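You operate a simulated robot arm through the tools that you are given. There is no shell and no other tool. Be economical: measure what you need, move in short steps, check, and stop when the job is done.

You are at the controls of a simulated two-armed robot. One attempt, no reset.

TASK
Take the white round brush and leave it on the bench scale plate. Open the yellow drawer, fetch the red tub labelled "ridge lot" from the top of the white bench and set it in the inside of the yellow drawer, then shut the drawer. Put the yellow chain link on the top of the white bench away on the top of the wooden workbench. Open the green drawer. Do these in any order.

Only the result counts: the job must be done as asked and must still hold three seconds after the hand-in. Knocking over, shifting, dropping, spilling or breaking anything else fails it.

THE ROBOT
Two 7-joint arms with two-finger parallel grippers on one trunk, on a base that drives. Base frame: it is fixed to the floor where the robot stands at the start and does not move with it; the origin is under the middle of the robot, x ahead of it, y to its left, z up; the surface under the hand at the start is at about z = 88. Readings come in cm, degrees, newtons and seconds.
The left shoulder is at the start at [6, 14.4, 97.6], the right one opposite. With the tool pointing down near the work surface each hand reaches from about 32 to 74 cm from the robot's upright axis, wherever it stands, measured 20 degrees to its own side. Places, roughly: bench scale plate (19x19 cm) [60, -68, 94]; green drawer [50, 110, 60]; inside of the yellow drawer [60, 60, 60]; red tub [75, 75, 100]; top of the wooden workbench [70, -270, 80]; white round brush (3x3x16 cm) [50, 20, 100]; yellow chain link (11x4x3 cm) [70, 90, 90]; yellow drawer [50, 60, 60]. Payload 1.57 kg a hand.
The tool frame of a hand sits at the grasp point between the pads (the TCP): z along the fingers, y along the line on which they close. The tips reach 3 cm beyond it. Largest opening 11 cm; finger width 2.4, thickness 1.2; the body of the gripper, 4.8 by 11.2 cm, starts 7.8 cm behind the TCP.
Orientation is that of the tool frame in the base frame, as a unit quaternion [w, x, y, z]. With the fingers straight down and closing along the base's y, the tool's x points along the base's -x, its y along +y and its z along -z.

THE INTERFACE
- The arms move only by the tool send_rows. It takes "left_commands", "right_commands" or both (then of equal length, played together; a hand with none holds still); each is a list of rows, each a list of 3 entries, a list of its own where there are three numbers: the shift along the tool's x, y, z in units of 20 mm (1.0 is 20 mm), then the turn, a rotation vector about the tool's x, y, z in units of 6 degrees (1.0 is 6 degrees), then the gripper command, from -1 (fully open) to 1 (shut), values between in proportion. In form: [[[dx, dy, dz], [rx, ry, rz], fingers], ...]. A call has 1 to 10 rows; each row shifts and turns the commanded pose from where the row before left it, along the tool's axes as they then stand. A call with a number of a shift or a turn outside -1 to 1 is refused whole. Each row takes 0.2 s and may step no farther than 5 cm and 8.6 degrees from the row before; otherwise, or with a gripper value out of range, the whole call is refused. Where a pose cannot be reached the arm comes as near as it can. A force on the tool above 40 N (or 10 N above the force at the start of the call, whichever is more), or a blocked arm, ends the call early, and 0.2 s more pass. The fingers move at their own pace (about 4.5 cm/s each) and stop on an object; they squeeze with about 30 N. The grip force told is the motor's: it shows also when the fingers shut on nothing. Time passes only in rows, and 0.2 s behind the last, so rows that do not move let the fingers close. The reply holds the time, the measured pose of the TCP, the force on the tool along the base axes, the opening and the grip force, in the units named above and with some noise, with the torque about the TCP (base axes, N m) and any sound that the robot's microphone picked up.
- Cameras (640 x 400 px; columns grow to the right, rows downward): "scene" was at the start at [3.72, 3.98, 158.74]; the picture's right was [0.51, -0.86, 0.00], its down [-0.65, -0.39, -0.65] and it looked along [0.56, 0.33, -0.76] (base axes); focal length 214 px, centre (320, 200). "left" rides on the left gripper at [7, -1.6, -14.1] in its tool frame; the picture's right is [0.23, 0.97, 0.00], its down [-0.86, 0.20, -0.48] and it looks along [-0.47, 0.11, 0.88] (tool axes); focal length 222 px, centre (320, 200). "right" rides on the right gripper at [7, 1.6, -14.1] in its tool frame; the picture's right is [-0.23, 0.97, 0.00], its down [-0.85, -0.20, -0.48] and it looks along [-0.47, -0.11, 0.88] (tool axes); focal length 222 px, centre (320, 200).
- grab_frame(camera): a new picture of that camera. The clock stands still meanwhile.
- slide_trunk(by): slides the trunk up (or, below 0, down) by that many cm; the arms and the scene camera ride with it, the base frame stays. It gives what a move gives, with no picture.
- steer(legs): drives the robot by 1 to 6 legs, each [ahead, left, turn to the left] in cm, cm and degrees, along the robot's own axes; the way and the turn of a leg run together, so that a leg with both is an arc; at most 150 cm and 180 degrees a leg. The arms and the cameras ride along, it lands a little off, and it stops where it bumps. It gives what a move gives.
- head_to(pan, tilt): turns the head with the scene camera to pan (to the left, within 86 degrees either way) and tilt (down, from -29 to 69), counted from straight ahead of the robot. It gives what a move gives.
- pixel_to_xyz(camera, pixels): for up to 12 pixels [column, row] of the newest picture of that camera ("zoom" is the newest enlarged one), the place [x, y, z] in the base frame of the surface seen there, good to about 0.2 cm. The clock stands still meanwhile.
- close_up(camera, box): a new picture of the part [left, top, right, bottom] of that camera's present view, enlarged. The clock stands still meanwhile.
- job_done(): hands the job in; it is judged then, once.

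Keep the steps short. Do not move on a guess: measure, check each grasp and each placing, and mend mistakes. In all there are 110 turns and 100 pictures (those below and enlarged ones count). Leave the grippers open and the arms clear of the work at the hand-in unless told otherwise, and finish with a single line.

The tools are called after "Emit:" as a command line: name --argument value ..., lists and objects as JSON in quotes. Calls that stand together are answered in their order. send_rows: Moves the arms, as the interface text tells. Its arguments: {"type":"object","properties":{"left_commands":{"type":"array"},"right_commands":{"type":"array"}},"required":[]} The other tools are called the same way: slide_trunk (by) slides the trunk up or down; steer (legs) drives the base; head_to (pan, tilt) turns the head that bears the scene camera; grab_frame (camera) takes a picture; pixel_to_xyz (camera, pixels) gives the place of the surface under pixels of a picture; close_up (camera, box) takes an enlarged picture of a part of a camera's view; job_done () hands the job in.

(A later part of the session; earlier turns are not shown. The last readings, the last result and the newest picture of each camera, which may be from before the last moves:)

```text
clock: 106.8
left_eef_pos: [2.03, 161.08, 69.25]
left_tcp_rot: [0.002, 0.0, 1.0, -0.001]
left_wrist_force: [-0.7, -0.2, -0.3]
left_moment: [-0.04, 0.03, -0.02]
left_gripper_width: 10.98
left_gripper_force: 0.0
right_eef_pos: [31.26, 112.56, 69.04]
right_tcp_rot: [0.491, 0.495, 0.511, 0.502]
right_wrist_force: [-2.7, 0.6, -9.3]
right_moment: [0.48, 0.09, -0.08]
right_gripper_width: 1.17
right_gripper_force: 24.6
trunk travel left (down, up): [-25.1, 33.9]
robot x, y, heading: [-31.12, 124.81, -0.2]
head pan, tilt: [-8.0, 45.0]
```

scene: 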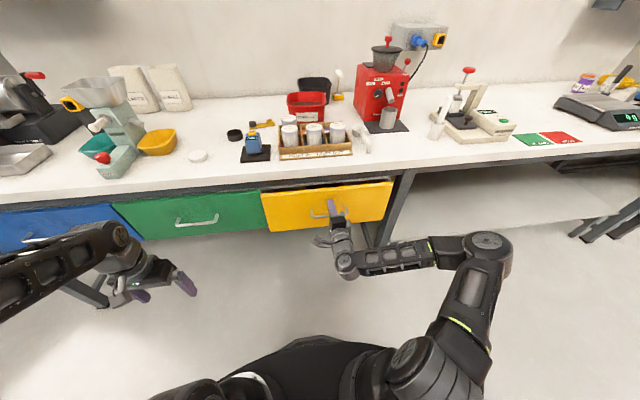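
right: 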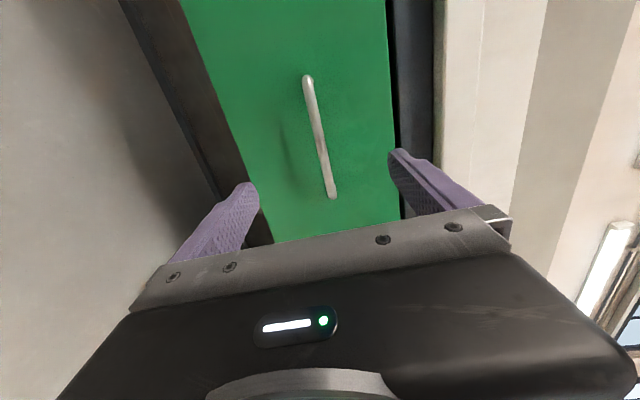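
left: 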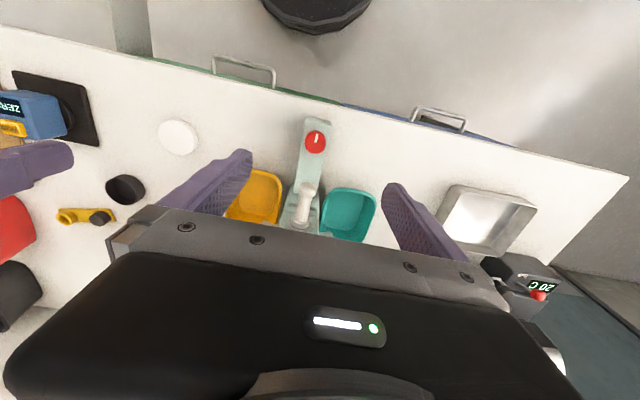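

The bar is held at 1.17 cm. I'll back up 28 cm to open the green drawer.

Emit:
steer --legs '[[-28, 0, 0]]'

Emit:
send_rows --right_commands '[[[0, 0, 0], [0, 0, 0], -1], [[0, 0, 0], [0, 0, 0], -1], [[0, 0, 0], [0, 0, 0], -1], [[0, 0, 0], [0, 0, 0], -1], [[0, 0, 0], [0, 0, 0], -1], [[0, 0, 0], [0, 0, 0], -1]]'

Emit:
steer --legs '[[-16, 0, 0]]'

Emit:
slide_trunk --by 33

Emit:
grab_frame --camera "scene"

```text
clock: 108.8
left_eef_pos: [-24.92, 160.98, 69.19]
left_tcp_rot: [0.001, 0.0, 1.0, 0.0]
left_wrist_force: [0.9, 0.8, -0.1]
left_moment: [-0.01, 0.02, 0.0]
left_gripper_width: 11.02
left_gripper_force: 0.1
right_eef_pos: [4.24, 112.63, 68.99]
right_tcp_rot: [0.491, 0.495, 0.512, 0.502]
right_wrist_force: [-0.7, 6.7, -20.4]
right_moment: [0.49, 0.2, 0.39]
right_gripper_width: 1.18
right_gripper_force: 29.6
trunk travel left (down, up): [-25.1, 33.9]
robot x, y, heading: [-58.35, 125.02, 0.2]
head pan, tilt: [-8.0, 45.0]
```

```text
clock: 110.2
left_eef_pos: [-25.06, 161.05, 69.22]
left_tcp_rot: [0.003, 0.0, 1.0, -0.001]
left_wrist_force: [-0.7, 0.8, -1.2]
left_moment: [-0.01, -0.04, 0.02]
left_gripper_width: 11.0
left_gripper_force: 0.1
right_eef_pos: [4.1, 112.54, 69.05]
right_tcp_rot: [0.491, 0.495, 0.511, 0.502]
right_wrist_force: [-0.3, -0.5, 0.2]
right_moment: [-0.03, 0.02, -0.02]
right_gripper_width: 10.99
right_gripper_force: 0.1
trunk travel left (down, up): [-25.1, 33.9]
robot x, y, heading: [-58.02, 125.19, -0.1]
head pan, tilt: [-8.0, 45.0]
```

```text
clock: 111.6
left_eef_pos: [-41.23, 161.04, 69.28]
left_tcp_rot: [0.003, 0.001, 1.0, -0.001]
left_wrist_force: [0.1, 0.7, 0.5]
left_moment: [0.05, -0.01, 0.03]
left_gripper_width: 11.0
left_gripper_force: 0.1
right_eef_pos: [-12.11, 112.38, 69.09]
right_tcp_rot: [0.491, 0.495, 0.511, 0.502]
right_wrist_force: [-0.9, -0.1, 0.0]
right_moment: [0.02, -0.01, -0.01]
right_gripper_width: 11.0
right_gripper_force: 0.1
trunk travel left (down, up): [-25.1, 33.9]
robot x, y, heading: [-74.72, 125.05, -0.2]
head pan, tilt: [-8.0, 45.0]
```

```text
clock: 114.8
left_eef_pos: [-41.14, 160.99, 102.13]
left_tcp_rot: [0.002, 0.001, 1.0, -0.001]
left_wrist_force: [0.2, 0.2, 0.4]
left_moment: [-0.01, -0.02, 0.0]
left_gripper_width: 10.98
left_gripper_force: 0.1
right_eef_pos: [-12.06, 112.38, 102.12]
right_tcp_rot: [0.491, 0.496, 0.512, 0.501]
right_wrist_force: [0.8, 0.1, 0.0]
right_moment: [-0.01, -0.01, -0.01]
right_gripper_width: 11.01
right_gripper_force: 0.0
trunk travel left (down, up): [-58.1, 0.9]
robot x, y, heading: [-74.49, 125.25, -0.0]
head pan, tilt: [-8.0, 45.0]
```

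```text
52 pictures are left
```

scene: 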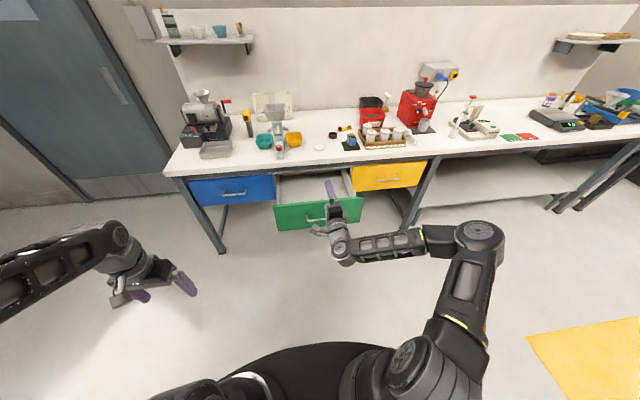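

Green is open about 27 cm and yellow is shut. Next I'll yaw the left hand 90° so it closes across the chain link, and roll the right hand so it can grip the brush horizontally.

Emit:
send_rows --left_commands '[[[0, 0, 0], [0, 0, 1], -1], [[0, 0, 0], [0, 0, 1], -1], [[0, 0, 0], [0, 0, 1], -1], [[0, 0, 0], [0, 0, 1], -1], [[0, 0, 0], [0, 0, 1], -1], [[0, 0, 0], [0, 0, 1], -1], [[0, 0, 0], [0, 0, 1], -1], [[0, 0, 0], [0, 0, 1], -1], [[0, 0, 0], [0, 0, 1], -1], [[0, 0, 0], [0, 0, 1], -1]]' --right_commands '[[[0, 0, 0], [0, 0, -1], -1], [[0, 0, 0], [0, 0, -1], -1], [[0, 0, 0], [0, 0, -1], -1], [[0, 0, 0], [0, 0, -1], -1], [[0, 0, 0], [0, 0, -1], -1], [[0, 0, 0], [0, 0, -1], -1], [[0, 0, 0], [0, 0, -1], -1], [[0, 0, 0], [0, 0, -1], -1], [[0, 0, 0], [0, 0, -1], -1], [[0, 0, 0], [0, 0, -1], -1]]'

Emit:
send_rows --left_commands '[[[0, 0, 0], [0, 0, 1], -1], [[0, 0, 0], [0, 0, 1], -1], [[0, 0, 0], [0, 0, 1], -1], [[0, 0, 0], [0, 0, 1], -1], [[0, 0, 0], [0, 0, 1], -1], [[-0.5, 1, -0.4], [0, 0, 0], -1], [[-0.5, 1, -0.4], [0, 0, 0], -1], [[-0.5, 1, -0.4], [0, 0, 0], -1], [[-0.5, 1, -0.4], [0, 0, 0], -1], [[-0.5, 1, -0.4], [0, 0, 0], -1]]' --right_commands '[[[0, 0, 0], [0, 0, -1], -1], [[0, 0, 0], [0, 0, -1], -1], [[0, 0, 0], [0, 0, -1], -1], [[0, 0, 0], [0, 0, -1], -1], [[0, 0, 0], [0, 0, -1], -1], [[0, 0, 0], [0, 0, 0], -1], [[0, 0, 0], [0, 0, 0], -1], [[0, 0, 0], [0, 0, 0], -1], [[0, 0, 0], [0, 0, 0], -1], [[0, 0, 0], [0, 0, 0], -1]]'

```text
clock: 117.0
left_eef_pos: [-41.16, 161.08, 102.23]
left_tcp_rot: [0.003, 0.501, 0.866, 0.0]
left_wrist_force: [0.5, -0.2, 0.4]
left_moment: [0.02, 0.03, 0.0]
left_gripper_width: 10.98
left_gripper_force: 0.1
right_eef_pos: [-12.13, 112.44, 102.12]
right_tcp_rot: [0.677, 0.171, 0.69, 0.188]
right_wrist_force: [0.0, -0.5, 0.5]
right_moment: [0.01, -0.03, 0.01]
right_gripper_width: 10.99
right_gripper_force: 0.0
trunk travel left (down, up): [-58.1, 0.9]
robot x, y, heading: [-74.66, 125.11, 0.0]
head pan, tilt: [-8.0, 45.0]
```

```text
clock: 119.2
left_eef_pos: [-31.12, 156.06, 106.27]
left_tcp_rot: [0.001, 0.709, 0.705, 0.002]
left_wrist_force: [-0.4, -0.7, 0.7]
left_moment: [-0.03, 0.03, 0.03]
left_gripper_width: 10.99
left_gripper_force: 0.2
right_eef_pos: [-12.13, 112.35, 102.1]
right_tcp_rot: [0.702, -0.011, 0.712, 0.007]
right_wrist_force: [-0.3, -0.2, -0.3]
right_moment: [0.04, 0.03, 0.0]
right_gripper_width: 11.02
right_gripper_force: 0.0
trunk travel left (down, up): [-58.1, 0.9]
robot x, y, heading: [-74.64, 125.0, -0.1]
head pan, tilt: [-8.0, 45.0]
```

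To keep the extended right hand away from the bench items, I'll do the brush now. I'll drive right 94 cm, then ahead 44 cm, which leaves the right fingers short of the brush at (48, 18.3).

Emit:
steer --legs '[[0, -94, 0], [42, 0, 0]]'

Emit:
head_to --pan 0 --tilt 45

Emit:
grab_frame --camera "scene"

Emit:
grab_frame --camera "right"

```text
clock: 126.3
left_eef_pos: [11.31, 61.99, 106.22]
left_tcp_rot: [0.003, 0.71, 0.704, 0.001]
left_wrist_force: [0.0, 0.1, -0.2]
left_moment: [0.02, 0.02, 0.0]
left_gripper_width: 11.0
left_gripper_force: 0.1
right_eef_pos: [30.02, 18.13, 102.03]
right_tcp_rot: [0.702, -0.009, 0.712, 0.004]
right_wrist_force: [0.4, 0.3, 0.1]
right_moment: [-0.02, -0.03, -0.04]
right_gripper_width: 11.01
right_gripper_force: 0.0
trunk travel left (down, up): [-58.1, 0.9]
robot x, y, heading: [-32.28, 31.15, -0.8]
head pan, tilt: [-8.0, 45.0]
```

```text
clock: 127.0
left_eef_pos: [11.31, 61.87, 106.3]
left_tcp_rot: [0.002, 0.71, 0.704, 0.002]
left_wrist_force: [0.0, -1.0, -0.3]
left_moment: [-0.03, -0.05, 0.0]
left_gripper_width: 11.0
left_gripper_force: 0.1
right_eef_pos: [29.88, 18.2, 102.2]
right_tcp_rot: [0.703, -0.008, 0.711, 0.004]
right_wrist_force: [-0.1, 0.4, 0.8]
right_moment: [0.0, -0.01, 0.03]
right_gripper_width: 11.03
right_gripper_force: 0.0
trunk travel left (down, up): [-58.1, 0.9]
robot x, y, heading: [-32.62, 31.29, -0.4]
head pan, tilt: [0.0, 45.0]
```

```text
51 pictures are left
```

scene: 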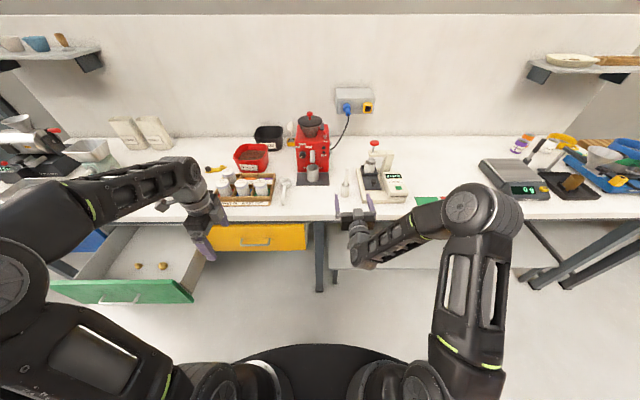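

```text
50 pictures are left
```

right: 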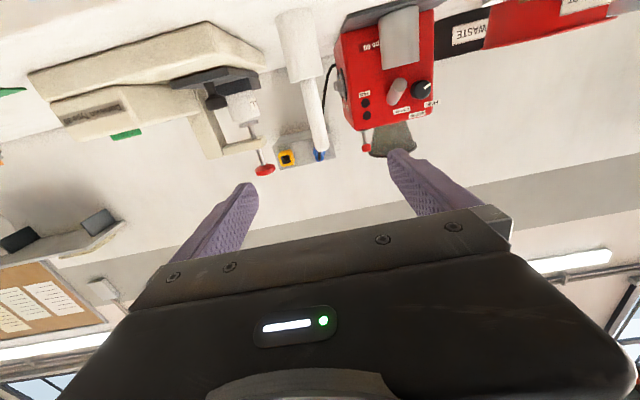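

I'll measure the brush in both views. In the right picture, upside down, it runs from (305,85) at the rim to (320,158) at the tip.

Emit:
pixel_to_xyz --camera "right" --pixels '[[305, 90], [311, 115], [315, 140], [318, 155], [308, 115], [315, 115], [295, 50], [282, 70], [318, 70]]'

Emit:
close_up --camera "scene" --box '[300, 130, 400, 230]'

Emit:
pixel_to_xyz --camera "zoom" --pixels '[[185, 160], [188, 180], [186, 172], [186, 215]]'

```text
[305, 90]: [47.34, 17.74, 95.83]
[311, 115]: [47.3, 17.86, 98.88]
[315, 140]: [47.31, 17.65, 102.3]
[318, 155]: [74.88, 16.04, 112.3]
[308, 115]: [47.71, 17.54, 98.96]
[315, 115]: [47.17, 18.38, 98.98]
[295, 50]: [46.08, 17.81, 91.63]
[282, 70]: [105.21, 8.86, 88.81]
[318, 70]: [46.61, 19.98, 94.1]
```

```text
4.00 times, centred on (350, 180) of scene
```

zoom: 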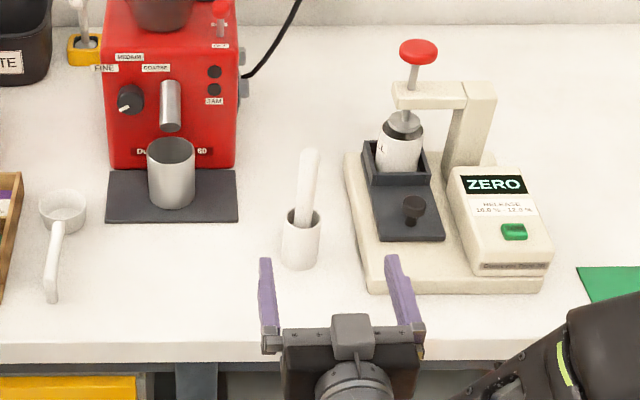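

```text
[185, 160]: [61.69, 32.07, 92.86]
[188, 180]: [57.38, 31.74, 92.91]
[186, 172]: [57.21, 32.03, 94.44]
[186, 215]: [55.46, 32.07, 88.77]
```

The handle axis is at about (48.1, 17.9). I'll narrow the right fingers to 5 cm, drive 12.5 cm ahead, and check.

Emit:
send_rows --right_commands '[[[0.45, -0.1, 0], [0, 0, 0], 0.1], [[0, 0, 0], [0, 0, 0], 0.1], [[0, 0, 0], [0, 0, 0], 0.1], [[0, 0, 0], [0, 0, 0], 0.1]]'

Emit:
steer --legs '[[12.5, 0, 0]]'

Emit:
close_up --camera "scene" --box '[290, 150, 390, 230]'

Emit:
grab_frame --camera "right"

```text
clock: 128.0
left_eef_pos: [11.26, 61.94, 106.22]
left_tcp_rot: [0.002, 0.711, 0.703, 0.002]
left_wrist_force: [0.3, 0.7, 0.5]
left_moment: [0.01, 0.02, 0.01]
left_gripper_width: 11.0
left_gripper_force: 0.1
right_eef_pos: [29.91, 17.83, 101.24]
right_tcp_rot: [0.702, -0.008, 0.712, 0.004]
right_wrist_force: [0.3, -0.8, -0.5]
right_moment: [-0.02, -0.02, -0.01]
right_gripper_width: 4.97
right_gripper_force: 0.1
trunk travel left (down, up): [-58.1, 0.9]
robot x, y, heading: [-32.85, 31.39, -0.4]
head pan, tilt: [0.0, 45.0]
```

```text
clock: 129.3
left_eef_pos: [23.52, 61.91, 106.25]
left_tcp_rot: [0.002, 0.711, 0.704, 0.0]
left_wrist_force: [0.3, -0.3, -0.2]
left_moment: [0.03, 0.03, -0.04]
left_gripper_width: 10.98
left_gripper_force: 0.0
right_eef_pos: [42.09, 17.82, 101.2]
right_tcp_rot: [0.701, -0.009, 0.713, 0.005]
right_wrist_force: [0.7, -0.2, 0.3]
right_moment: [0.0, 0.01, 0.0]
right_gripper_width: 4.95
right_gripper_force: 0.1
trunk travel left (down, up): [-58.1, 0.9]
robot x, y, heading: [-20.27, 31.02, -0.3]
head pan, tilt: [0.0, 45.0]
```

```text
5.00 times, centred on (340, 190) of scene
```

zoom: 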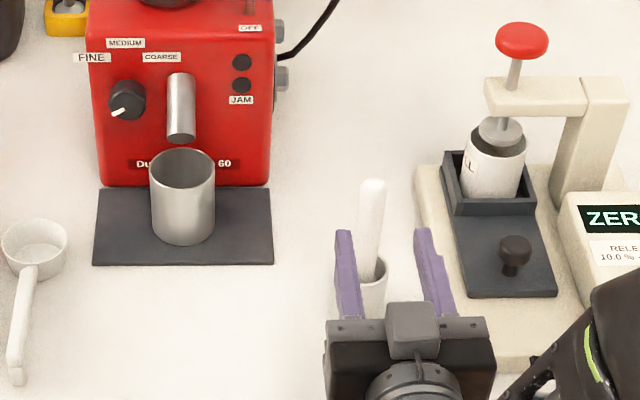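

```text
47 pictures are left
```

right: 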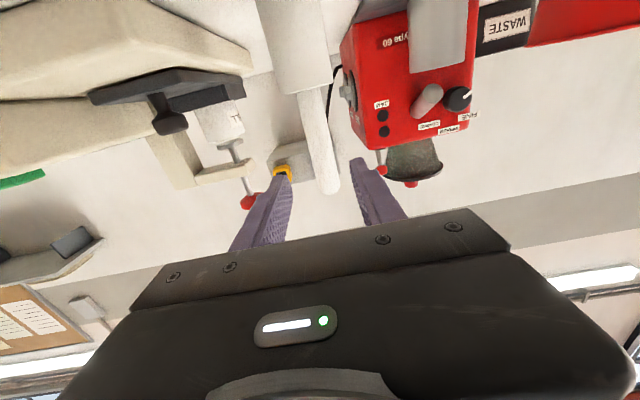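

The alignment looks good, so I'll advance the last 4 cm with the arm.

Emit:
send_rows --right_commands '[[[0, 0, 0.5], [0, 0, 0], 0.1], [[0, 0, 0.5], [0, 0, 0], 0.1], [[0, 0, 0.5], [0, 0, 0], 0.1], [[0, 0, 0.5], [0, 0, 0], 0.1], [[0, 0, 0], [0, 0, 0], 0.1]]'

Emit:
close_up --camera "scene" --box '[310, 165, 390, 215]'

```text
clock: 130.5
left_eef_pos: [23.5, 61.88, 106.16]
left_tcp_rot: [0.002, 0.711, 0.703, 0.001]
left_wrist_force: [1.1, 0.1, 0.0]
left_moment: [-0.01, 0.01, 0.03]
left_gripper_width: 11.0
left_gripper_force: 0.0
right_eef_pos: [46.02, 17.97, 101.22]
right_tcp_rot: [0.702, -0.007, 0.712, 0.003]
right_wrist_force: [0.7, -0.4, -1.3]
right_moment: [-0.01, -0.01, 0.01]
right_gripper_width: 4.95
right_gripper_force: 0.1
trunk travel left (down, up): [-58.1, 0.9]
robot x, y, heading: [-20.23, 30.47, -0.6]
head pan, tilt: [0.0, 45.0]
```

```text
8.00 times, centred on (350, 190) of scene
```

zoom: 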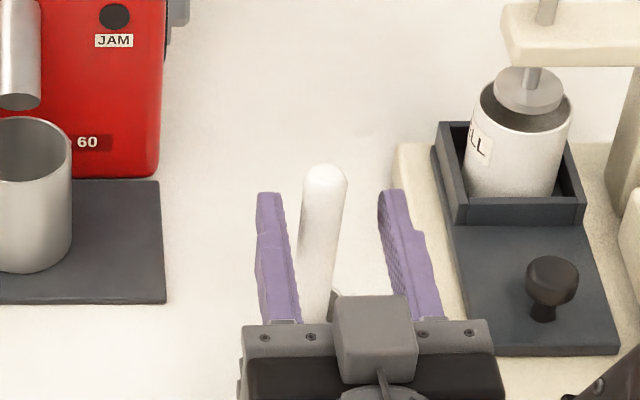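

The handle looks a little left of centre, so I'll measure the edges before closing.

Emit:
pixel_to_xyz --camera "zoom" --pixels '[[307, 215], [321, 215], [338, 215], [303, 245], [318, 245], [333, 245], [265, 200], [395, 200], [285, 220], [388, 230], [325, 168]]'

```text
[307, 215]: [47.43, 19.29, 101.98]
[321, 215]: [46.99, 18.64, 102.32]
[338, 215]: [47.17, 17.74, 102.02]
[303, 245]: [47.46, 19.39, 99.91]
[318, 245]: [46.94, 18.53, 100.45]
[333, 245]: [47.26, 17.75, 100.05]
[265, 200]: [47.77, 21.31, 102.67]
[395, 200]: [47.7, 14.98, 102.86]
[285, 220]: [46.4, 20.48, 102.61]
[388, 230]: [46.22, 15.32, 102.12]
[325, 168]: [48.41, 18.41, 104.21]
```

The handle axis is at y 18.5 and the hand is at 17.97. I'll shift 0.5 cm left, then close.

Emit:
send_rows --right_commands '[[[0, 0.25, 0], [0, 0, 0], 0.1], [[0, 0, 0], [0, 0, 0], 0.5], [[0, 0, 0], [0, 0, 0], 1], [[0, 0, 0], [0, 0, 0], 1], [[0, 0, 0], [0, 0, 0], 1], [[0, 0, 0], [0, 0, 0], 1]]'

Emit:
close_up --camera "scene" --box '[310, 165, 390, 215]'

```text
clock: 131.9
left_eef_pos: [23.36, 61.89, 106.25]
left_tcp_rot: [0.002, 0.711, 0.703, 0.001]
left_wrist_force: [-0.3, 0.0, 0.4]
left_moment: [-0.02, 0.0, -0.01]
left_gripper_width: 10.99
left_gripper_force: 0.0
right_eef_pos: [46.06, 18.34, 101.23]
right_tcp_rot: [0.703, -0.009, 0.712, 0.005]
right_wrist_force: [-0.2, 0.5, 0.7]
right_moment: [0.01, -0.06, -0.01]
right_gripper_width: 2.02
right_gripper_force: 29.9
trunk travel left (down, up): [-58.1, 0.9]
robot x, y, heading: [-20.38, 31.17, -0.3]
head pan, tilt: [0.0, 45.0]
```

```text
8.00 times, centred on (350, 190) of scene
```

zoom: 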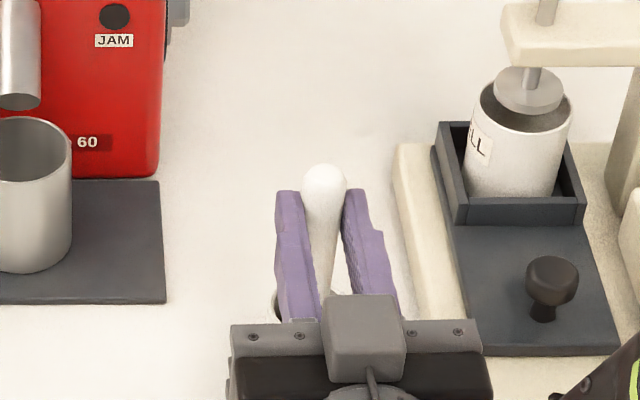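

The handle is gripped at 2.0 cm. I'll lift straight up 9 cm.

Emit:
send_rows --right_commands '[[[-0.4, 0, 0], [0, 0, 0], 1], [[-0.5, 0, 0], [0, 0, 0], 1], [[-0.6, 0, 0], [0, 0, 0], 1], [[-0.6, 0, 0], [0, 0, 0], 1], [[-0.6, 0, 0], [0, 0, 0], 1], [[-0.6, 0, 0], [0, 0, 0], 1], [[-0.6, 0, 0], [0, 0, 0], 1], [[-0.6, 0, 0], [0, 0, 0], 1]]'

Emit:
close_up --camera "scene" --box '[280, 140, 420, 240]'

```text
clock: 133.7
left_eef_pos: [23.39, 61.85, 106.29]
left_tcp_rot: [0.003, 0.711, 0.704, 0.001]
left_wrist_force: [-0.3, 1.0, -0.3]
left_moment: [0.0, -0.03, -0.01]
left_gripper_width: 10.99
left_gripper_force: 0.0
right_eef_pos: [46.28, 18.44, 110.15]
right_tcp_rot: [0.702, -0.009, 0.712, 0.005]
right_wrist_force: [1.0, 1.2, 0.1]
right_moment: [0.0, -0.01, -0.02]
right_gripper_width: 1.99
right_gripper_force: 29.4
trunk travel left (down, up): [-58.1, 0.9]
robot x, y, heading: [-20.5, 31.31, -0.6]
head pan, tilt: [0.0, 45.0]
```

```text
4.00 times, centred on (350, 190) of scene
```

zoom: 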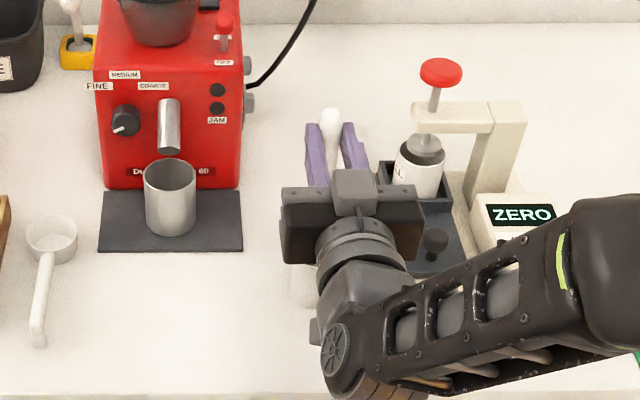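

The brush bottom should now be near z 97, above the holder rim at 93.8. I'll back away 25 cm and inspect both.

Emit:
steer --legs '[[-25, 0, 0.5]]'

Emit:
grab_frame --camera "scene"

Emit:
close_up --camera "scene" --box '[280, 130, 420, 230]'

Emit:
grab_frame --camera "right"

```text
clock: 135.4
left_eef_pos: [-1.12, 62.53, 106.32]
left_tcp_rot: [0.004, 0.706, 0.709, 0.002]
left_wrist_force: [-0.4, 0.0, -0.3]
left_moment: [0.06, -0.02, 0.02]
left_gripper_width: 11.01
left_gripper_force: 0.0
right_eef_pos: [22.35, 19.57, 110.36]
right_tcp_rot: [0.702, -0.014, 0.712, 0.009]
right_wrist_force: [-0.2, -0.6, -0.2]
right_moment: [0.01, 0.01, -0.02]
right_gripper_width: 2.01
right_gripper_force: 29.7
trunk travel left (down, up): [-58.1, 0.9]
robot x, y, heading: [-44.09, 31.26, 0.4]
head pan, tilt: [0.0, 45.0]
```

```text
43 pictures are left
```

scene: 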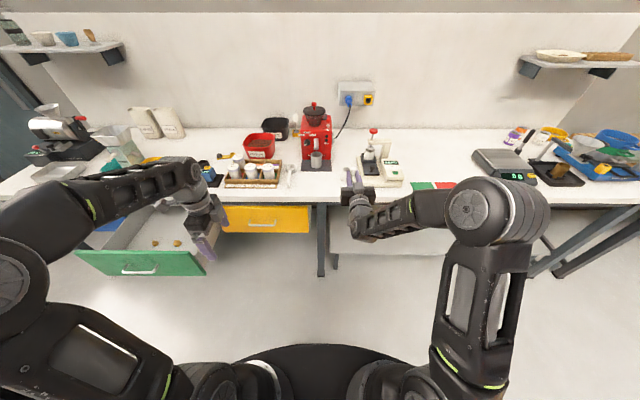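

```text
4.00 times, centred on (350, 180) of scene
```

zoom: 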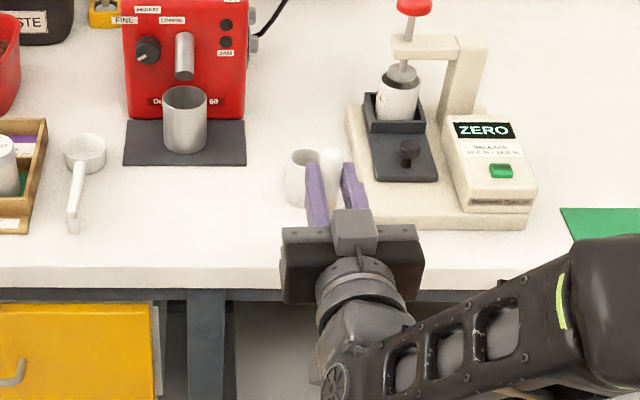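

```text
41 pictures are left
```

right: 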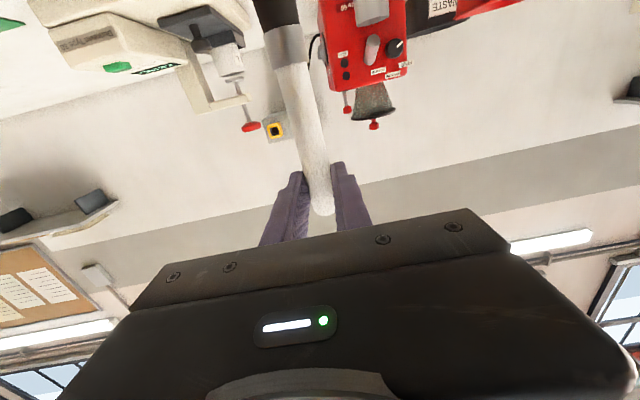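

The holder still stands, and the brush (white handle, silver ferrule, black bristles) is held upright. I'll drive right 85 cm to the scale and look at the plate.

Emit:
steer --legs '[[0, -86, 0]]'

Emit:
grab_frame --camera "scene"

Emit:
close_up --camera "scene" --box '[220, 100, 460, 250]'

```text
clock: 140.0
left_eef_pos: [-0.59, -23.42, 106.27]
left_tcp_rot: [0.002, 0.708, 0.706, 0.001]
left_wrist_force: [-0.2, -0.3, 0.0]
left_moment: [0.0, 0.02, 0.0]
left_gripper_width: 11.0
left_gripper_force: 0.1
right_eef_pos: [22.62, -66.56, 110.23]
right_tcp_rot: [0.703, -0.01, 0.711, 0.007]
right_wrist_force: [0.1, 0.2, -0.9]
right_moment: [0.02, 0.01, 0.03]
right_gripper_width: 2.02
right_gripper_force: 30.0
trunk travel left (down, up): [-58.1, 0.9]
robot x, y, heading: [-43.93, -54.32, 0.0]
head pan, tilt: [0.0, 45.0]
```

```text
40 pictures are left
```

scene: 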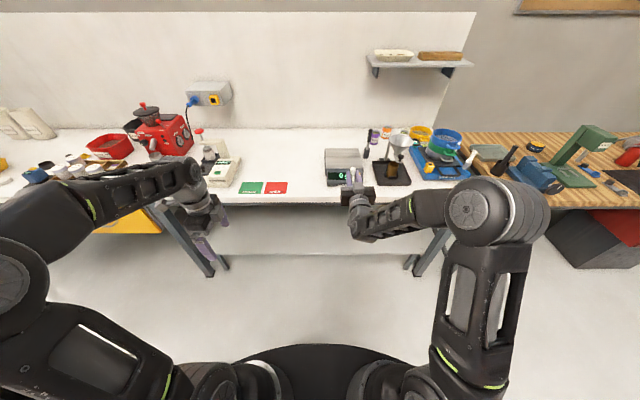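

```text
2.67 times, centred on (340, 175) of scene
```

zoom: 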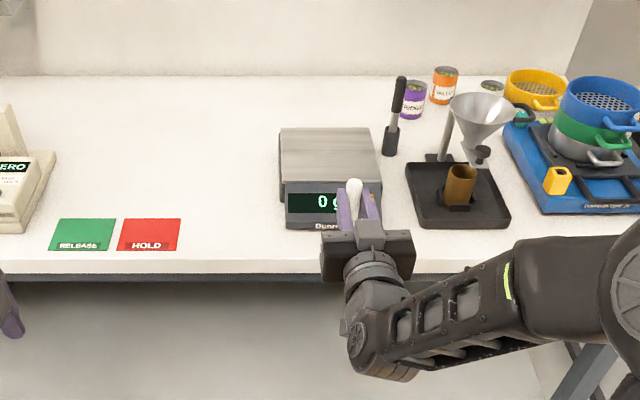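

I'll measure the plate corners and the display height.

Emit:
pixel_to_xyz --camera "zoom" --pixels '[[284, 132], [366, 132], [288, 180], [335, 180], [330, 155], [372, 165], [310, 203], [305, 222], [393, 125], [400, 85], [380, 180]]'

Emit:
close_up --camera "scene" --box '[310, 140, 390, 190]'

```text
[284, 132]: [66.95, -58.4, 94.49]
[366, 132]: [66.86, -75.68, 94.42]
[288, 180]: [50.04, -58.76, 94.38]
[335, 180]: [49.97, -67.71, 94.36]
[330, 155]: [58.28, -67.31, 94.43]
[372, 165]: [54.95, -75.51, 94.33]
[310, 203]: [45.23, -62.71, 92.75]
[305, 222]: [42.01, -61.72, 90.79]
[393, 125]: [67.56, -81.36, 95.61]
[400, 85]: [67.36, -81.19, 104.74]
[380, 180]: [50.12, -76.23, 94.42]
```

```text
8.00 times, centred on (350, 165) of scene
```

zoom: 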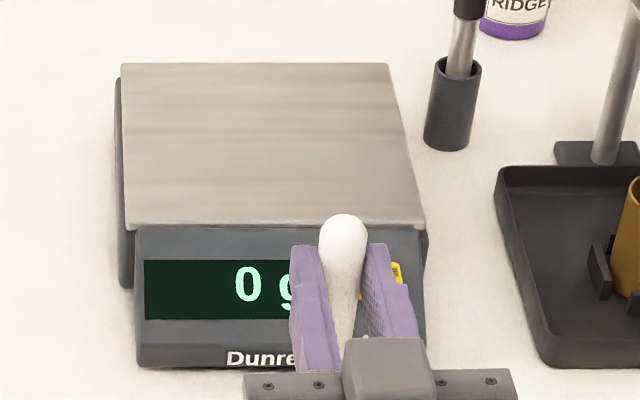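

The plate spans x 49–68 and y −77 to −58 at z 94.4. In the free space here I'll pull the hand back 10 cm and pitch it down 90°, which lays the brush level along x.

Emit:
send_rows --right_commands '[[[0, 0, -1], [0, 0, 0], 1], [[0, 0, -1], [0, 0, 0], 1], [[0, 0, -1], [0, 0, 0], 1], [[0, 0, -1], [0, 0, 0], 1], [[0, 0, 0], [0, 1, 0], 1], [[0, 0, 0], [0, 1, 0], 1], [[0, 0, 0], [0, 1, 0], 1], [[0, 0, 0], [0, 1, 0], 1], [[0, 0, 0], [0, 1, 0], 1], [[0, 0, 0], [0, 1, 0], 1]]'

Emit:
send_rows --right_commands '[[[0, 0, 0], [0, 1, 0], 1], [[0, 0, 0], [0, 1, 0], 1], [[0, 0, 0], [0, 1, 0], 1], [[0, 0, 0], [0, 1, 0], 1], [[0, 0, 0], [0, 1, 0], 1], [[0, 0, 0], [0, 1, 0], 1], [[0, 0, 0], [0, 1, 0], 1], [[0, 0, 0], [0, 1, 0], 1], [[0, 0, 0], [0, 0.8, 0], 1]]'

Emit:
close_up --camera "scene" --box '[300, 140, 460, 280]'

Emit:
grab_frame --camera "right"

```text
clock: 142.2
left_eef_pos: [-0.66, -23.45, 106.22]
left_tcp_rot: [0.002, 0.708, 0.706, 0.001]
left_wrist_force: [0.4, 0.5, -0.3]
left_moment: [0.0, 0.01, -0.01]
left_gripper_width: 11.02
left_gripper_force: 0.0
right_eef_pos: [14.5, -66.82, 110.45]
right_tcp_rot: [0.448, -0.013, 0.894, 0.004]
right_wrist_force: [-0.1, 0.4, 0.1]
right_moment: [0.03, 0.01, 0.02]
right_gripper_width: 2.0
right_gripper_force: 29.8
trunk travel left (down, up): [-58.1, 0.9]
robot x, y, heading: [-43.86, -54.25, 0.1]
head pan, tilt: [0.0, 45.0]
```

```text
clock: 144.2
left_eef_pos: [-0.66, -23.21, 106.2]
left_tcp_rot: [0.003, 0.708, 0.706, 0.001]
left_wrist_force: [-0.2, 0.8, 0.6]
left_moment: [-0.03, 0.01, 0.01]
left_gripper_width: 10.98
left_gripper_force: 0.0
right_eef_pos: [14.33, -66.45, 110.41]
right_tcp_rot: [0.002, -0.014, 1.0, -0.003]
right_wrist_force: [-0.9, 0.7, -1.2]
right_moment: [-0.04, -0.06, -0.01]
right_gripper_width: 2.03
right_gripper_force: 30.3
trunk travel left (down, up): [-58.1, 0.9]
robot x, y, heading: [-44.23, -54.32, -0.3]
head pan, tilt: [0.0, 45.0]
```

```text
2.86 times, centred on (380, 210) of scene
```

zoom: 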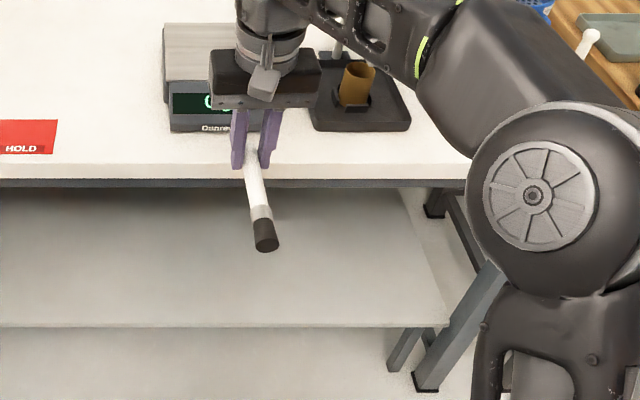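

```text
36 pictures are left
```

right: 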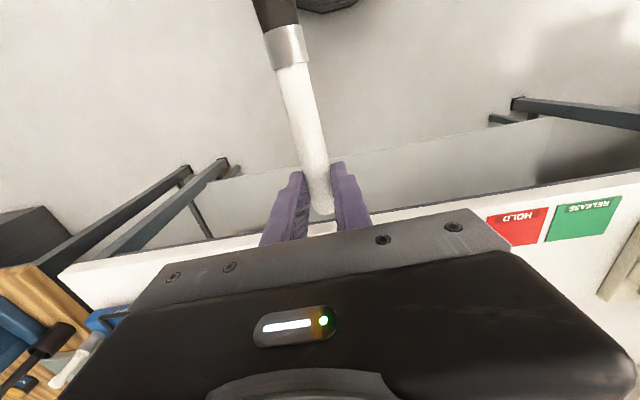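

The brush looks level. I'll verify its axis by measuring along it in the right picture.

Emit:
pixel_to_xyz --camera "right" --pixels '[[316, 170], [303, 110], [295, 80], [287, 45], [275, 12]]'

Emit:
pixel_to_xyz --camera "zoom" --pixels '[[264, 222], [265, 242], [262, 235], [258, 195]]'

```text
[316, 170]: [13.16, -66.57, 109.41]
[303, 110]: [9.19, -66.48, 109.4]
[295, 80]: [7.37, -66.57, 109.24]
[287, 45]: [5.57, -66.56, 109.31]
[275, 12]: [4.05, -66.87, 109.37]
```

```text
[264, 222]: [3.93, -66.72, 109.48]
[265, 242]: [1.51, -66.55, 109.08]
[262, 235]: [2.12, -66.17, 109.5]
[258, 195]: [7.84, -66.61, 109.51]
```

The brush is level, with its bristle end 12.9 cm behind the TCP. I'll drive 48 cm ahead at this height so it comes over the plate.

Emit:
steer --legs '[[48.5, -0.8, 0.2]]'

Emit:
grab_frame --camera "scene"

```text
clock: 147.1
left_eef_pos: [47.64, -24.12, 106.31]
left_tcp_rot: [0.002, 0.707, 0.707, 0.001]
left_wrist_force: [0.7, -0.1, -1.1]
left_moment: [0.0, 0.02, 0.02]
left_gripper_width: 10.98
left_gripper_force: 0.1
right_eef_pos: [62.85, -67.45, 110.5]
right_tcp_rot: [0.004, -0.015, 1.0, -0.003]
right_wrist_force: [0.6, 0.0, -0.3]
right_moment: [0.0, -0.02, 0.01]
right_gripper_width: 1.99
right_gripper_force: 30.2
trunk travel left (down, up): [-58.1, 0.9]
robot x, y, heading: [4.35, -55.25, 0.1]
head pan, tilt: [0.0, 45.0]
```

```text
35 pictures are left
```

scene: 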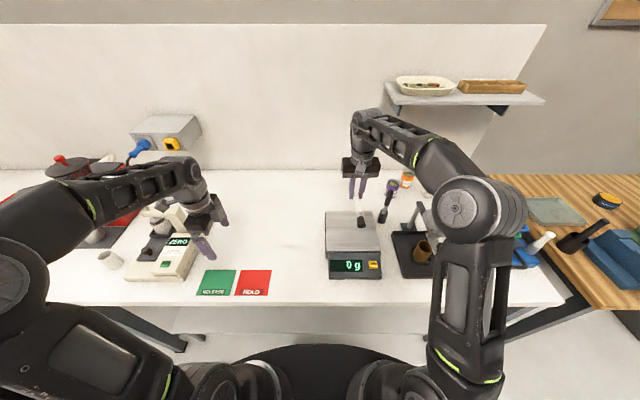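

The brush is over the plate. I'll lower 11 cm with the arm, then creep down.

Emit:
send_rows --right_commands '[[[0, 0, 1], [0, 0, 0], 1], [[0, 0, 1], [0, 0, 0], 1], [[0, 0, 1], [0, 0, 0], 1], [[0, 0, 1], [0, 0, 0], 1], [[0, 0, 1], [0, 0, 0], 1], [[0, 0, 0.5], [0, 0, 0], 1], [[0, 0, 0], [0, 0, 0], 1]]'

Emit:
close_up --camera "scene" --box '[310, 160, 410, 285]'

```text
clock: 148.7
left_eef_pos: [47.65, -24.07, 106.2]
left_tcp_rot: [0.002, 0.707, 0.707, 0.002]
left_wrist_force: [-0.4, 0.2, 0.3]
left_moment: [0.0, 0.01, 0.04]
left_gripper_width: 11.02
left_gripper_force: 0.2
right_eef_pos: [62.97, -67.49, 99.58]
right_tcp_rot: [0.004, -0.014, 1.0, -0.003]
right_wrist_force: [0.0, -0.6, 0.4]
right_moment: [0.02, -0.04, 0.01]
right_gripper_width: 1.99
right_gripper_force: 29.6
trunk travel left (down, up): [-58.1, 0.9]
robot x, y, heading: [4.18, -55.09, 0.2]
head pan, tilt: [0.0, 45.0]
```

```text
3.20 times, centred on (360, 222) of scene
```

zoom: 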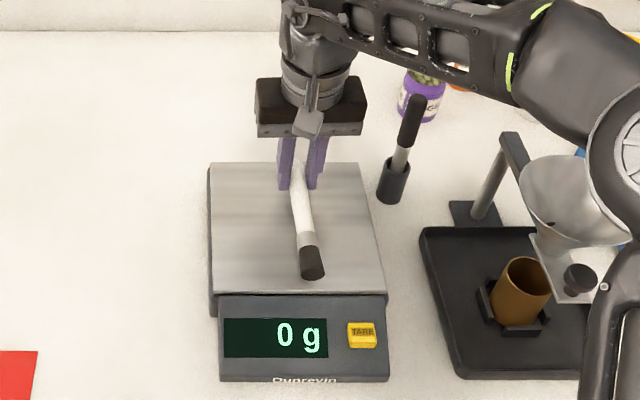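

About 2 cm remain, so I'll creep down in 4–5 mm rows, watching force and the scale display.

Emit:
send_rows --right_commands '[[[0, 0, 0.25], [0, 0, 0], 1], [[0, 0, 0.25], [0, 0, 0], 1], [[0, 0, 0.2], [0, 0, 0], 1], [[0, 0, 0.15], [0, 0, 0], 1], [[0, 0, 0.1], [0, 0, 0], 1], [[0, 0, 0], [0, 0, 0], 1]]'

Emit:
close_up --camera "scene" --box '[320, 180, 400, 280]'

```text
clock: 150.1
left_eef_pos: [47.64, -24.0, 106.27]
left_tcp_rot: [0.003, 0.707, 0.707, 0.001]
left_wrist_force: [0.3, -0.5, -0.1]
left_moment: [-0.03, -0.03, 0.02]
left_gripper_width: 11.0
left_gripper_force: 0.1
right_eef_pos: [62.99, -67.62, 97.49]
right_tcp_rot: [0.004, -0.014, 1.0, -0.003]
right_wrist_force: [1.8, -0.8, 5.8]
right_moment: [-0.01, 0.77, 0.14]
right_gripper_width: 2.02
right_gripper_force: 30.8
trunk travel left (down, up): [-58.1, 0.9]
robot x, y, heading: [4.23, -55.18, 0.3]
head pan, tilt: [0.0, 45.0]
```

```text
4.00 times, centred on (360, 230) of scene
```

zoom: 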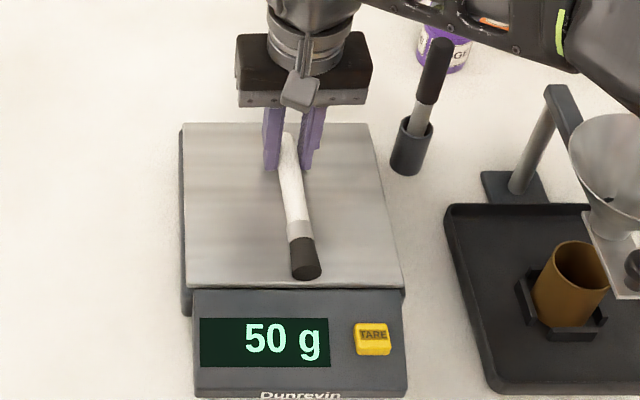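

The brush is touching the plate, with about 6 N and the scale reading. I'll open the fingers slowly to about 5 cm.

Emit:
send_rows --right_commands '[[[0, 0, 0], [0, 0, 0], 0.55], [[0, 0, 0], [0, 0, 0], 0.4], [[0, 0, 0], [0, 0, 0], 0.2], [[0, 0, 0], [0, 0, 0], 0.1], [[0, 0, 0], [0, 0, 0], 0.1]]'

Emit:
close_up --camera "scene" --box '[320, 180, 400, 280]'

```text
clock: 151.3
left_eef_pos: [47.64, -24.13, 106.23]
left_tcp_rot: [0.002, 0.707, 0.707, 0.002]
left_wrist_force: [0.0, -0.9, -0.7]
left_moment: [0.0, -0.05, -0.02]
left_gripper_width: 11.01
left_gripper_force: 0.1
right_eef_pos: [62.86, -67.45, 97.57]
right_tcp_rot: [0.004, -0.013, 1.0, -0.003]
right_wrist_force: [0.1, -0.2, 0.8]
right_moment: [-0.04, -0.01, -0.01]
right_gripper_width: 4.96
right_gripper_force: 0.1
trunk travel left (down, up): [-58.1, 0.9]
robot x, y, heading: [4.33, -54.98, -0.1]
head pan, tilt: [0.0, 45.0]
```

```text
4.00 times, centred on (360, 230) of scene
```

zoom: 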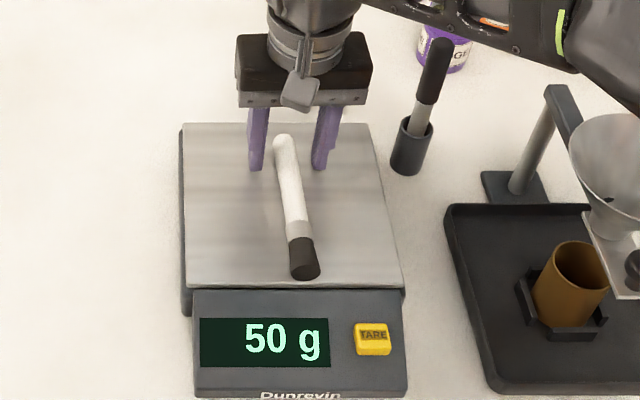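

The brush lies on the plate and the scale reads 50 g. I'll raise the right hand and back away.

Emit:
send_rows --right_commands '[[[0, 0, -0.5], [0, 0, 0], 0.1], [[0, 0, -1], [0, 0, 0], 0.1], [[0, 0, -1], [0, 0, 0], 0.1], [[0, 0, -1], [0, 0, 0], 0.1], [[0, 0, -1], [0, 0, 0], 0.1], [[0, 0, -1], [0, 0, 0], 0.1], [[0, 0, -0.7], [0, 0, 0], 0.1]]'

Emit:
steer --legs '[[-45, 0, 0]]'

Emit:
close_up --camera "scene" --box '[260, 120, 420, 220]'

```text
clock: 152.9
left_eef_pos: [47.59, -24.02, 106.16]
left_tcp_rot: [0.002, 0.708, 0.707, 0.001]
left_wrist_force: [-0.4, 0.5, -1.0]
left_moment: [0.01, -0.01, 0.01]
left_gripper_width: 11.03
left_gripper_force: 0.0
right_eef_pos: [62.76, -67.33, 109.98]
right_tcp_rot: [0.005, -0.014, 1.0, -0.003]
right_wrist_force: [-1.1, -0.6, 0.4]
right_moment: [0.0, -0.01, -0.02]
right_gripper_width: 4.95
right_gripper_force: 0.0
trunk travel left (down, up): [-58.1, 0.9]
robot x, y, heading: [4.62, -55.1, -0.0]
head pan, tilt: [0.0, 45.0]
```

```text
clock: 155.5
left_eef_pos: [3.0, -23.94, 106.14]
left_tcp_rot: [0.003, 0.704, 0.711, 0.003]
left_wrist_force: [-0.3, 0.4, 0.5]
left_moment: [-0.01, -0.04, 0.04]
left_gripper_width: 11.0
left_gripper_force: 0.1
right_eef_pos: [18.7, -67.18, 110.1]
right_tcp_rot: [0.004, -0.02, 1.0, -0.002]
right_wrist_force: [0.4, 0.9, 0.0]
right_moment: [0.03, -0.03, -0.04]
right_gripper_width: 4.96
right_gripper_force: 0.0
trunk travel left (down, up): [-58.1, 0.9]
robot x, y, heading: [-39.8, -55.66, 0.8]
head pan, tilt: [0.0, 45.0]
```

```text
4.00 times, centred on (340, 170) of scene
```

zoom: 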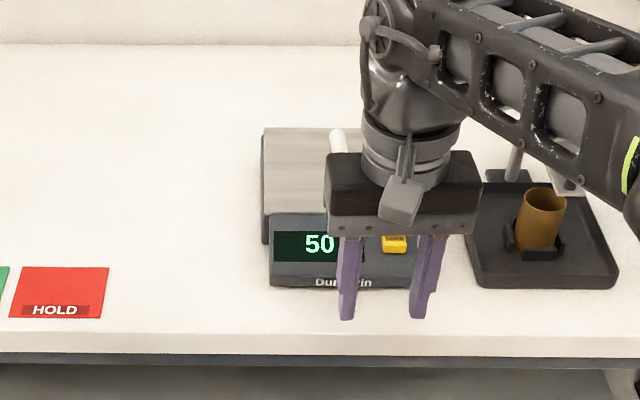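

The brush stays put. I'll retract the right hand and drive back left to y ≈ 56 so the left hand can reach the chain link.

Emit:
send_rows --right_commands '[[[1, -0.8, 0], [0, 0, 0], -1], [[1, -0.8, 0], [0, 0, 0], -1], [[1, -0.8, 0], [0, 0, 0], -1], [[1, -0.8, 0], [0, 0, 0], -1], [[1, -0.8, 0], [0, 0, 0], -1], [[1, -0.8, 0], [0, 0, 0], -1], [[1, -0.8, 0], [0, 0, 0], -1], [[1, -0.8, 0], [0, 0, 0], -1], [[1, -0.8, 0], [0, 0, 0], -1], [[1, -0.8, 0], [0, 0, 0], -1]]'

Emit:
steer --legs '[[0, 111.5, -0.8], [42, 0, 0]]'

Emit:
head_to --pan 22 --tilt 45

Emit:
grab_frame --camera "scene"

Emit:
grab_frame --camera "left"

```text
clock: 157.7
left_eef_pos: [3.03, -24.03, 106.2]
left_tcp_rot: [0.002, 0.703, 0.711, 0.002]
left_wrist_force: [0.8, -0.6, 0.3]
left_moment: [0.01, 0.03, 0.0]
left_gripper_width: 11.01
left_gripper_force: 0.1
right_eef_pos: [-0.67, -83.63, 109.69]
right_tcp_rot: [0.004, -0.02, 1.0, -0.002]
right_wrist_force: [-0.7, -0.4, 0.3]
right_moment: [0.05, -0.03, 0.0]
right_gripper_width: 11.01
right_gripper_force: 0.1
right hand out of reach, approached as far as the arm can: row 9
trunk travel left (down, up): [-58.1, 0.9]
robot x, y, heading: [-39.9, -55.79, 0.5]
head pan, tilt: [0.0, 45.0]
```

```text
clock: 165.7
left_eef_pos: [44.67, 89.32, 106.18]
left_tcp_rot: [0.002, 0.707, 0.707, 0.002]
left_wrist_force: [-0.2, 0.2, -0.7]
left_moment: [-0.05, 0.02, -0.03]
left_gripper_width: 11.01
left_gripper_force: 0.0
right_eef_pos: [40.36, 29.51, 109.75]
right_tcp_rot: [0.003, -0.014, 1.0, -0.003]
right_wrist_force: [0.1, 0.3, 0.5]
right_moment: [0.0, 0.01, 0.01]
right_gripper_width: 10.99
right_gripper_force: 0.0
trunk travel left (down, up): [-58.1, 0.9]
robot x, y, heading: [1.26, 57.69, 0.2]
head pan, tilt: [0.0, 45.0]
```

```text
clock: 166.6
left_eef_pos: [44.59, 89.19, 106.27]
left_tcp_rot: [0.002, 0.707, 0.708, 0.002]
left_wrist_force: [0.0, 0.2, 0.0]
left_moment: [-0.01, 0.0, 0.0]
left_gripper_width: 11.01
left_gripper_force: 0.1
right_eef_pos: [40.33, 29.65, 109.7]
right_tcp_rot: [0.004, -0.014, 1.0, -0.003]
right_wrist_force: [1.0, 0.1, -0.6]
right_moment: [0.01, 0.03, 0.0]
right_gripper_width: 10.99
right_gripper_force: 0.0
trunk travel left (down, up): [-58.1, 0.9]
robot x, y, heading: [1.43, 58.06, -0.1]
head pan, tilt: [22.0, 45.0]
```

```text
30 pictures are left
```

scene: 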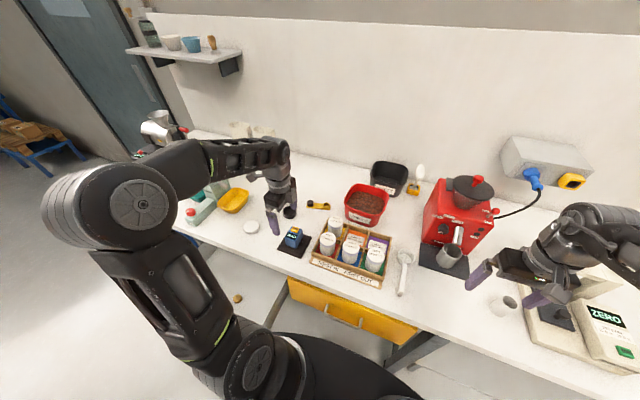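

```text
29 pictures are left
```

left: 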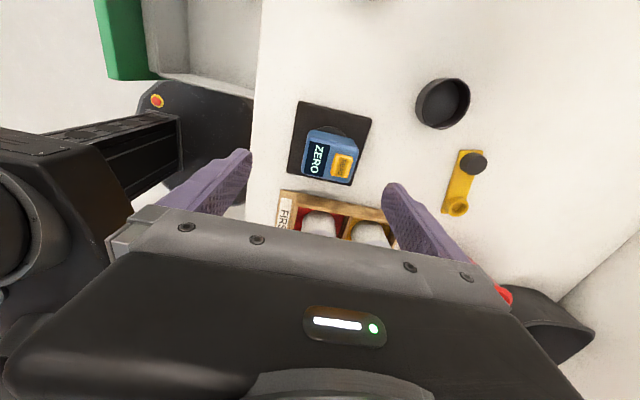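

The link is visible in the left picture around (462,182). I'll enlarge it and measure its outline.

Emit:
close_up --camera "left" --box '[410, 130, 510, 230]'

Emit:
pixel_to_xyz --camera "zoom" --pixels '[[300, 130], [250, 240], [340, 240], [290, 240], [320, 180], [210, 335], [340, 340], [280, 325], [280, 310], [270, 200], [360, 130], [330, 280]]'

```text
4.00 times, centred on (460, 180) of left
```

zoom: 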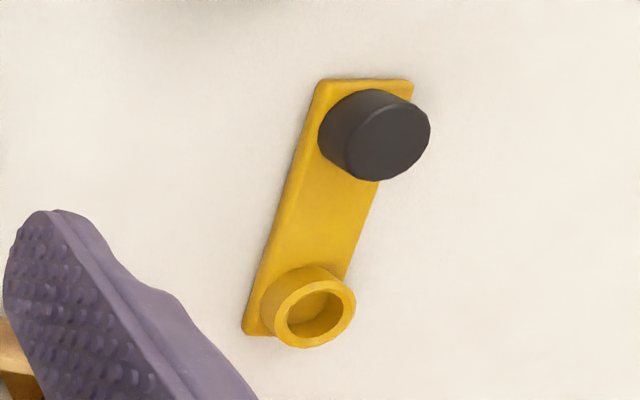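

```text
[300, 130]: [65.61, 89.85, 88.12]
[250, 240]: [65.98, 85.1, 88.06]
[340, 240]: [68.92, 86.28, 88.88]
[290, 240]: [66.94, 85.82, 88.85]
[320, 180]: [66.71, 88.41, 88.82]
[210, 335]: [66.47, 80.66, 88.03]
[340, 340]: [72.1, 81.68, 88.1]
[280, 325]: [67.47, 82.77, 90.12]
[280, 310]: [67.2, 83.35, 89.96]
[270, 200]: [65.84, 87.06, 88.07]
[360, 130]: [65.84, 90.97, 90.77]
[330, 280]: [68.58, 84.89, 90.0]
```

The plate top is at z 88.85 and only about 0.75 cm thick. I'll sample both long edges for its angle and centre.

Emit:
pixel_to_xyz --camera "zoom" --pixels '[[306, 140], [286, 205], [267, 268], [252, 322], [373, 195], [360, 230], [350, 258], [320, 84], [405, 86], [318, 215]]'

```text
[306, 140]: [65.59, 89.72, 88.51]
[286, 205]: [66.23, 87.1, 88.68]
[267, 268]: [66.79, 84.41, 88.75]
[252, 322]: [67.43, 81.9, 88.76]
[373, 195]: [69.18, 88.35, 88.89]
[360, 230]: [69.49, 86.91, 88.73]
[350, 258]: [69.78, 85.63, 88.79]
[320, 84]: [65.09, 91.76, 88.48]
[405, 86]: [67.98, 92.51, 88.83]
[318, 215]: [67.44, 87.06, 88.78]
```

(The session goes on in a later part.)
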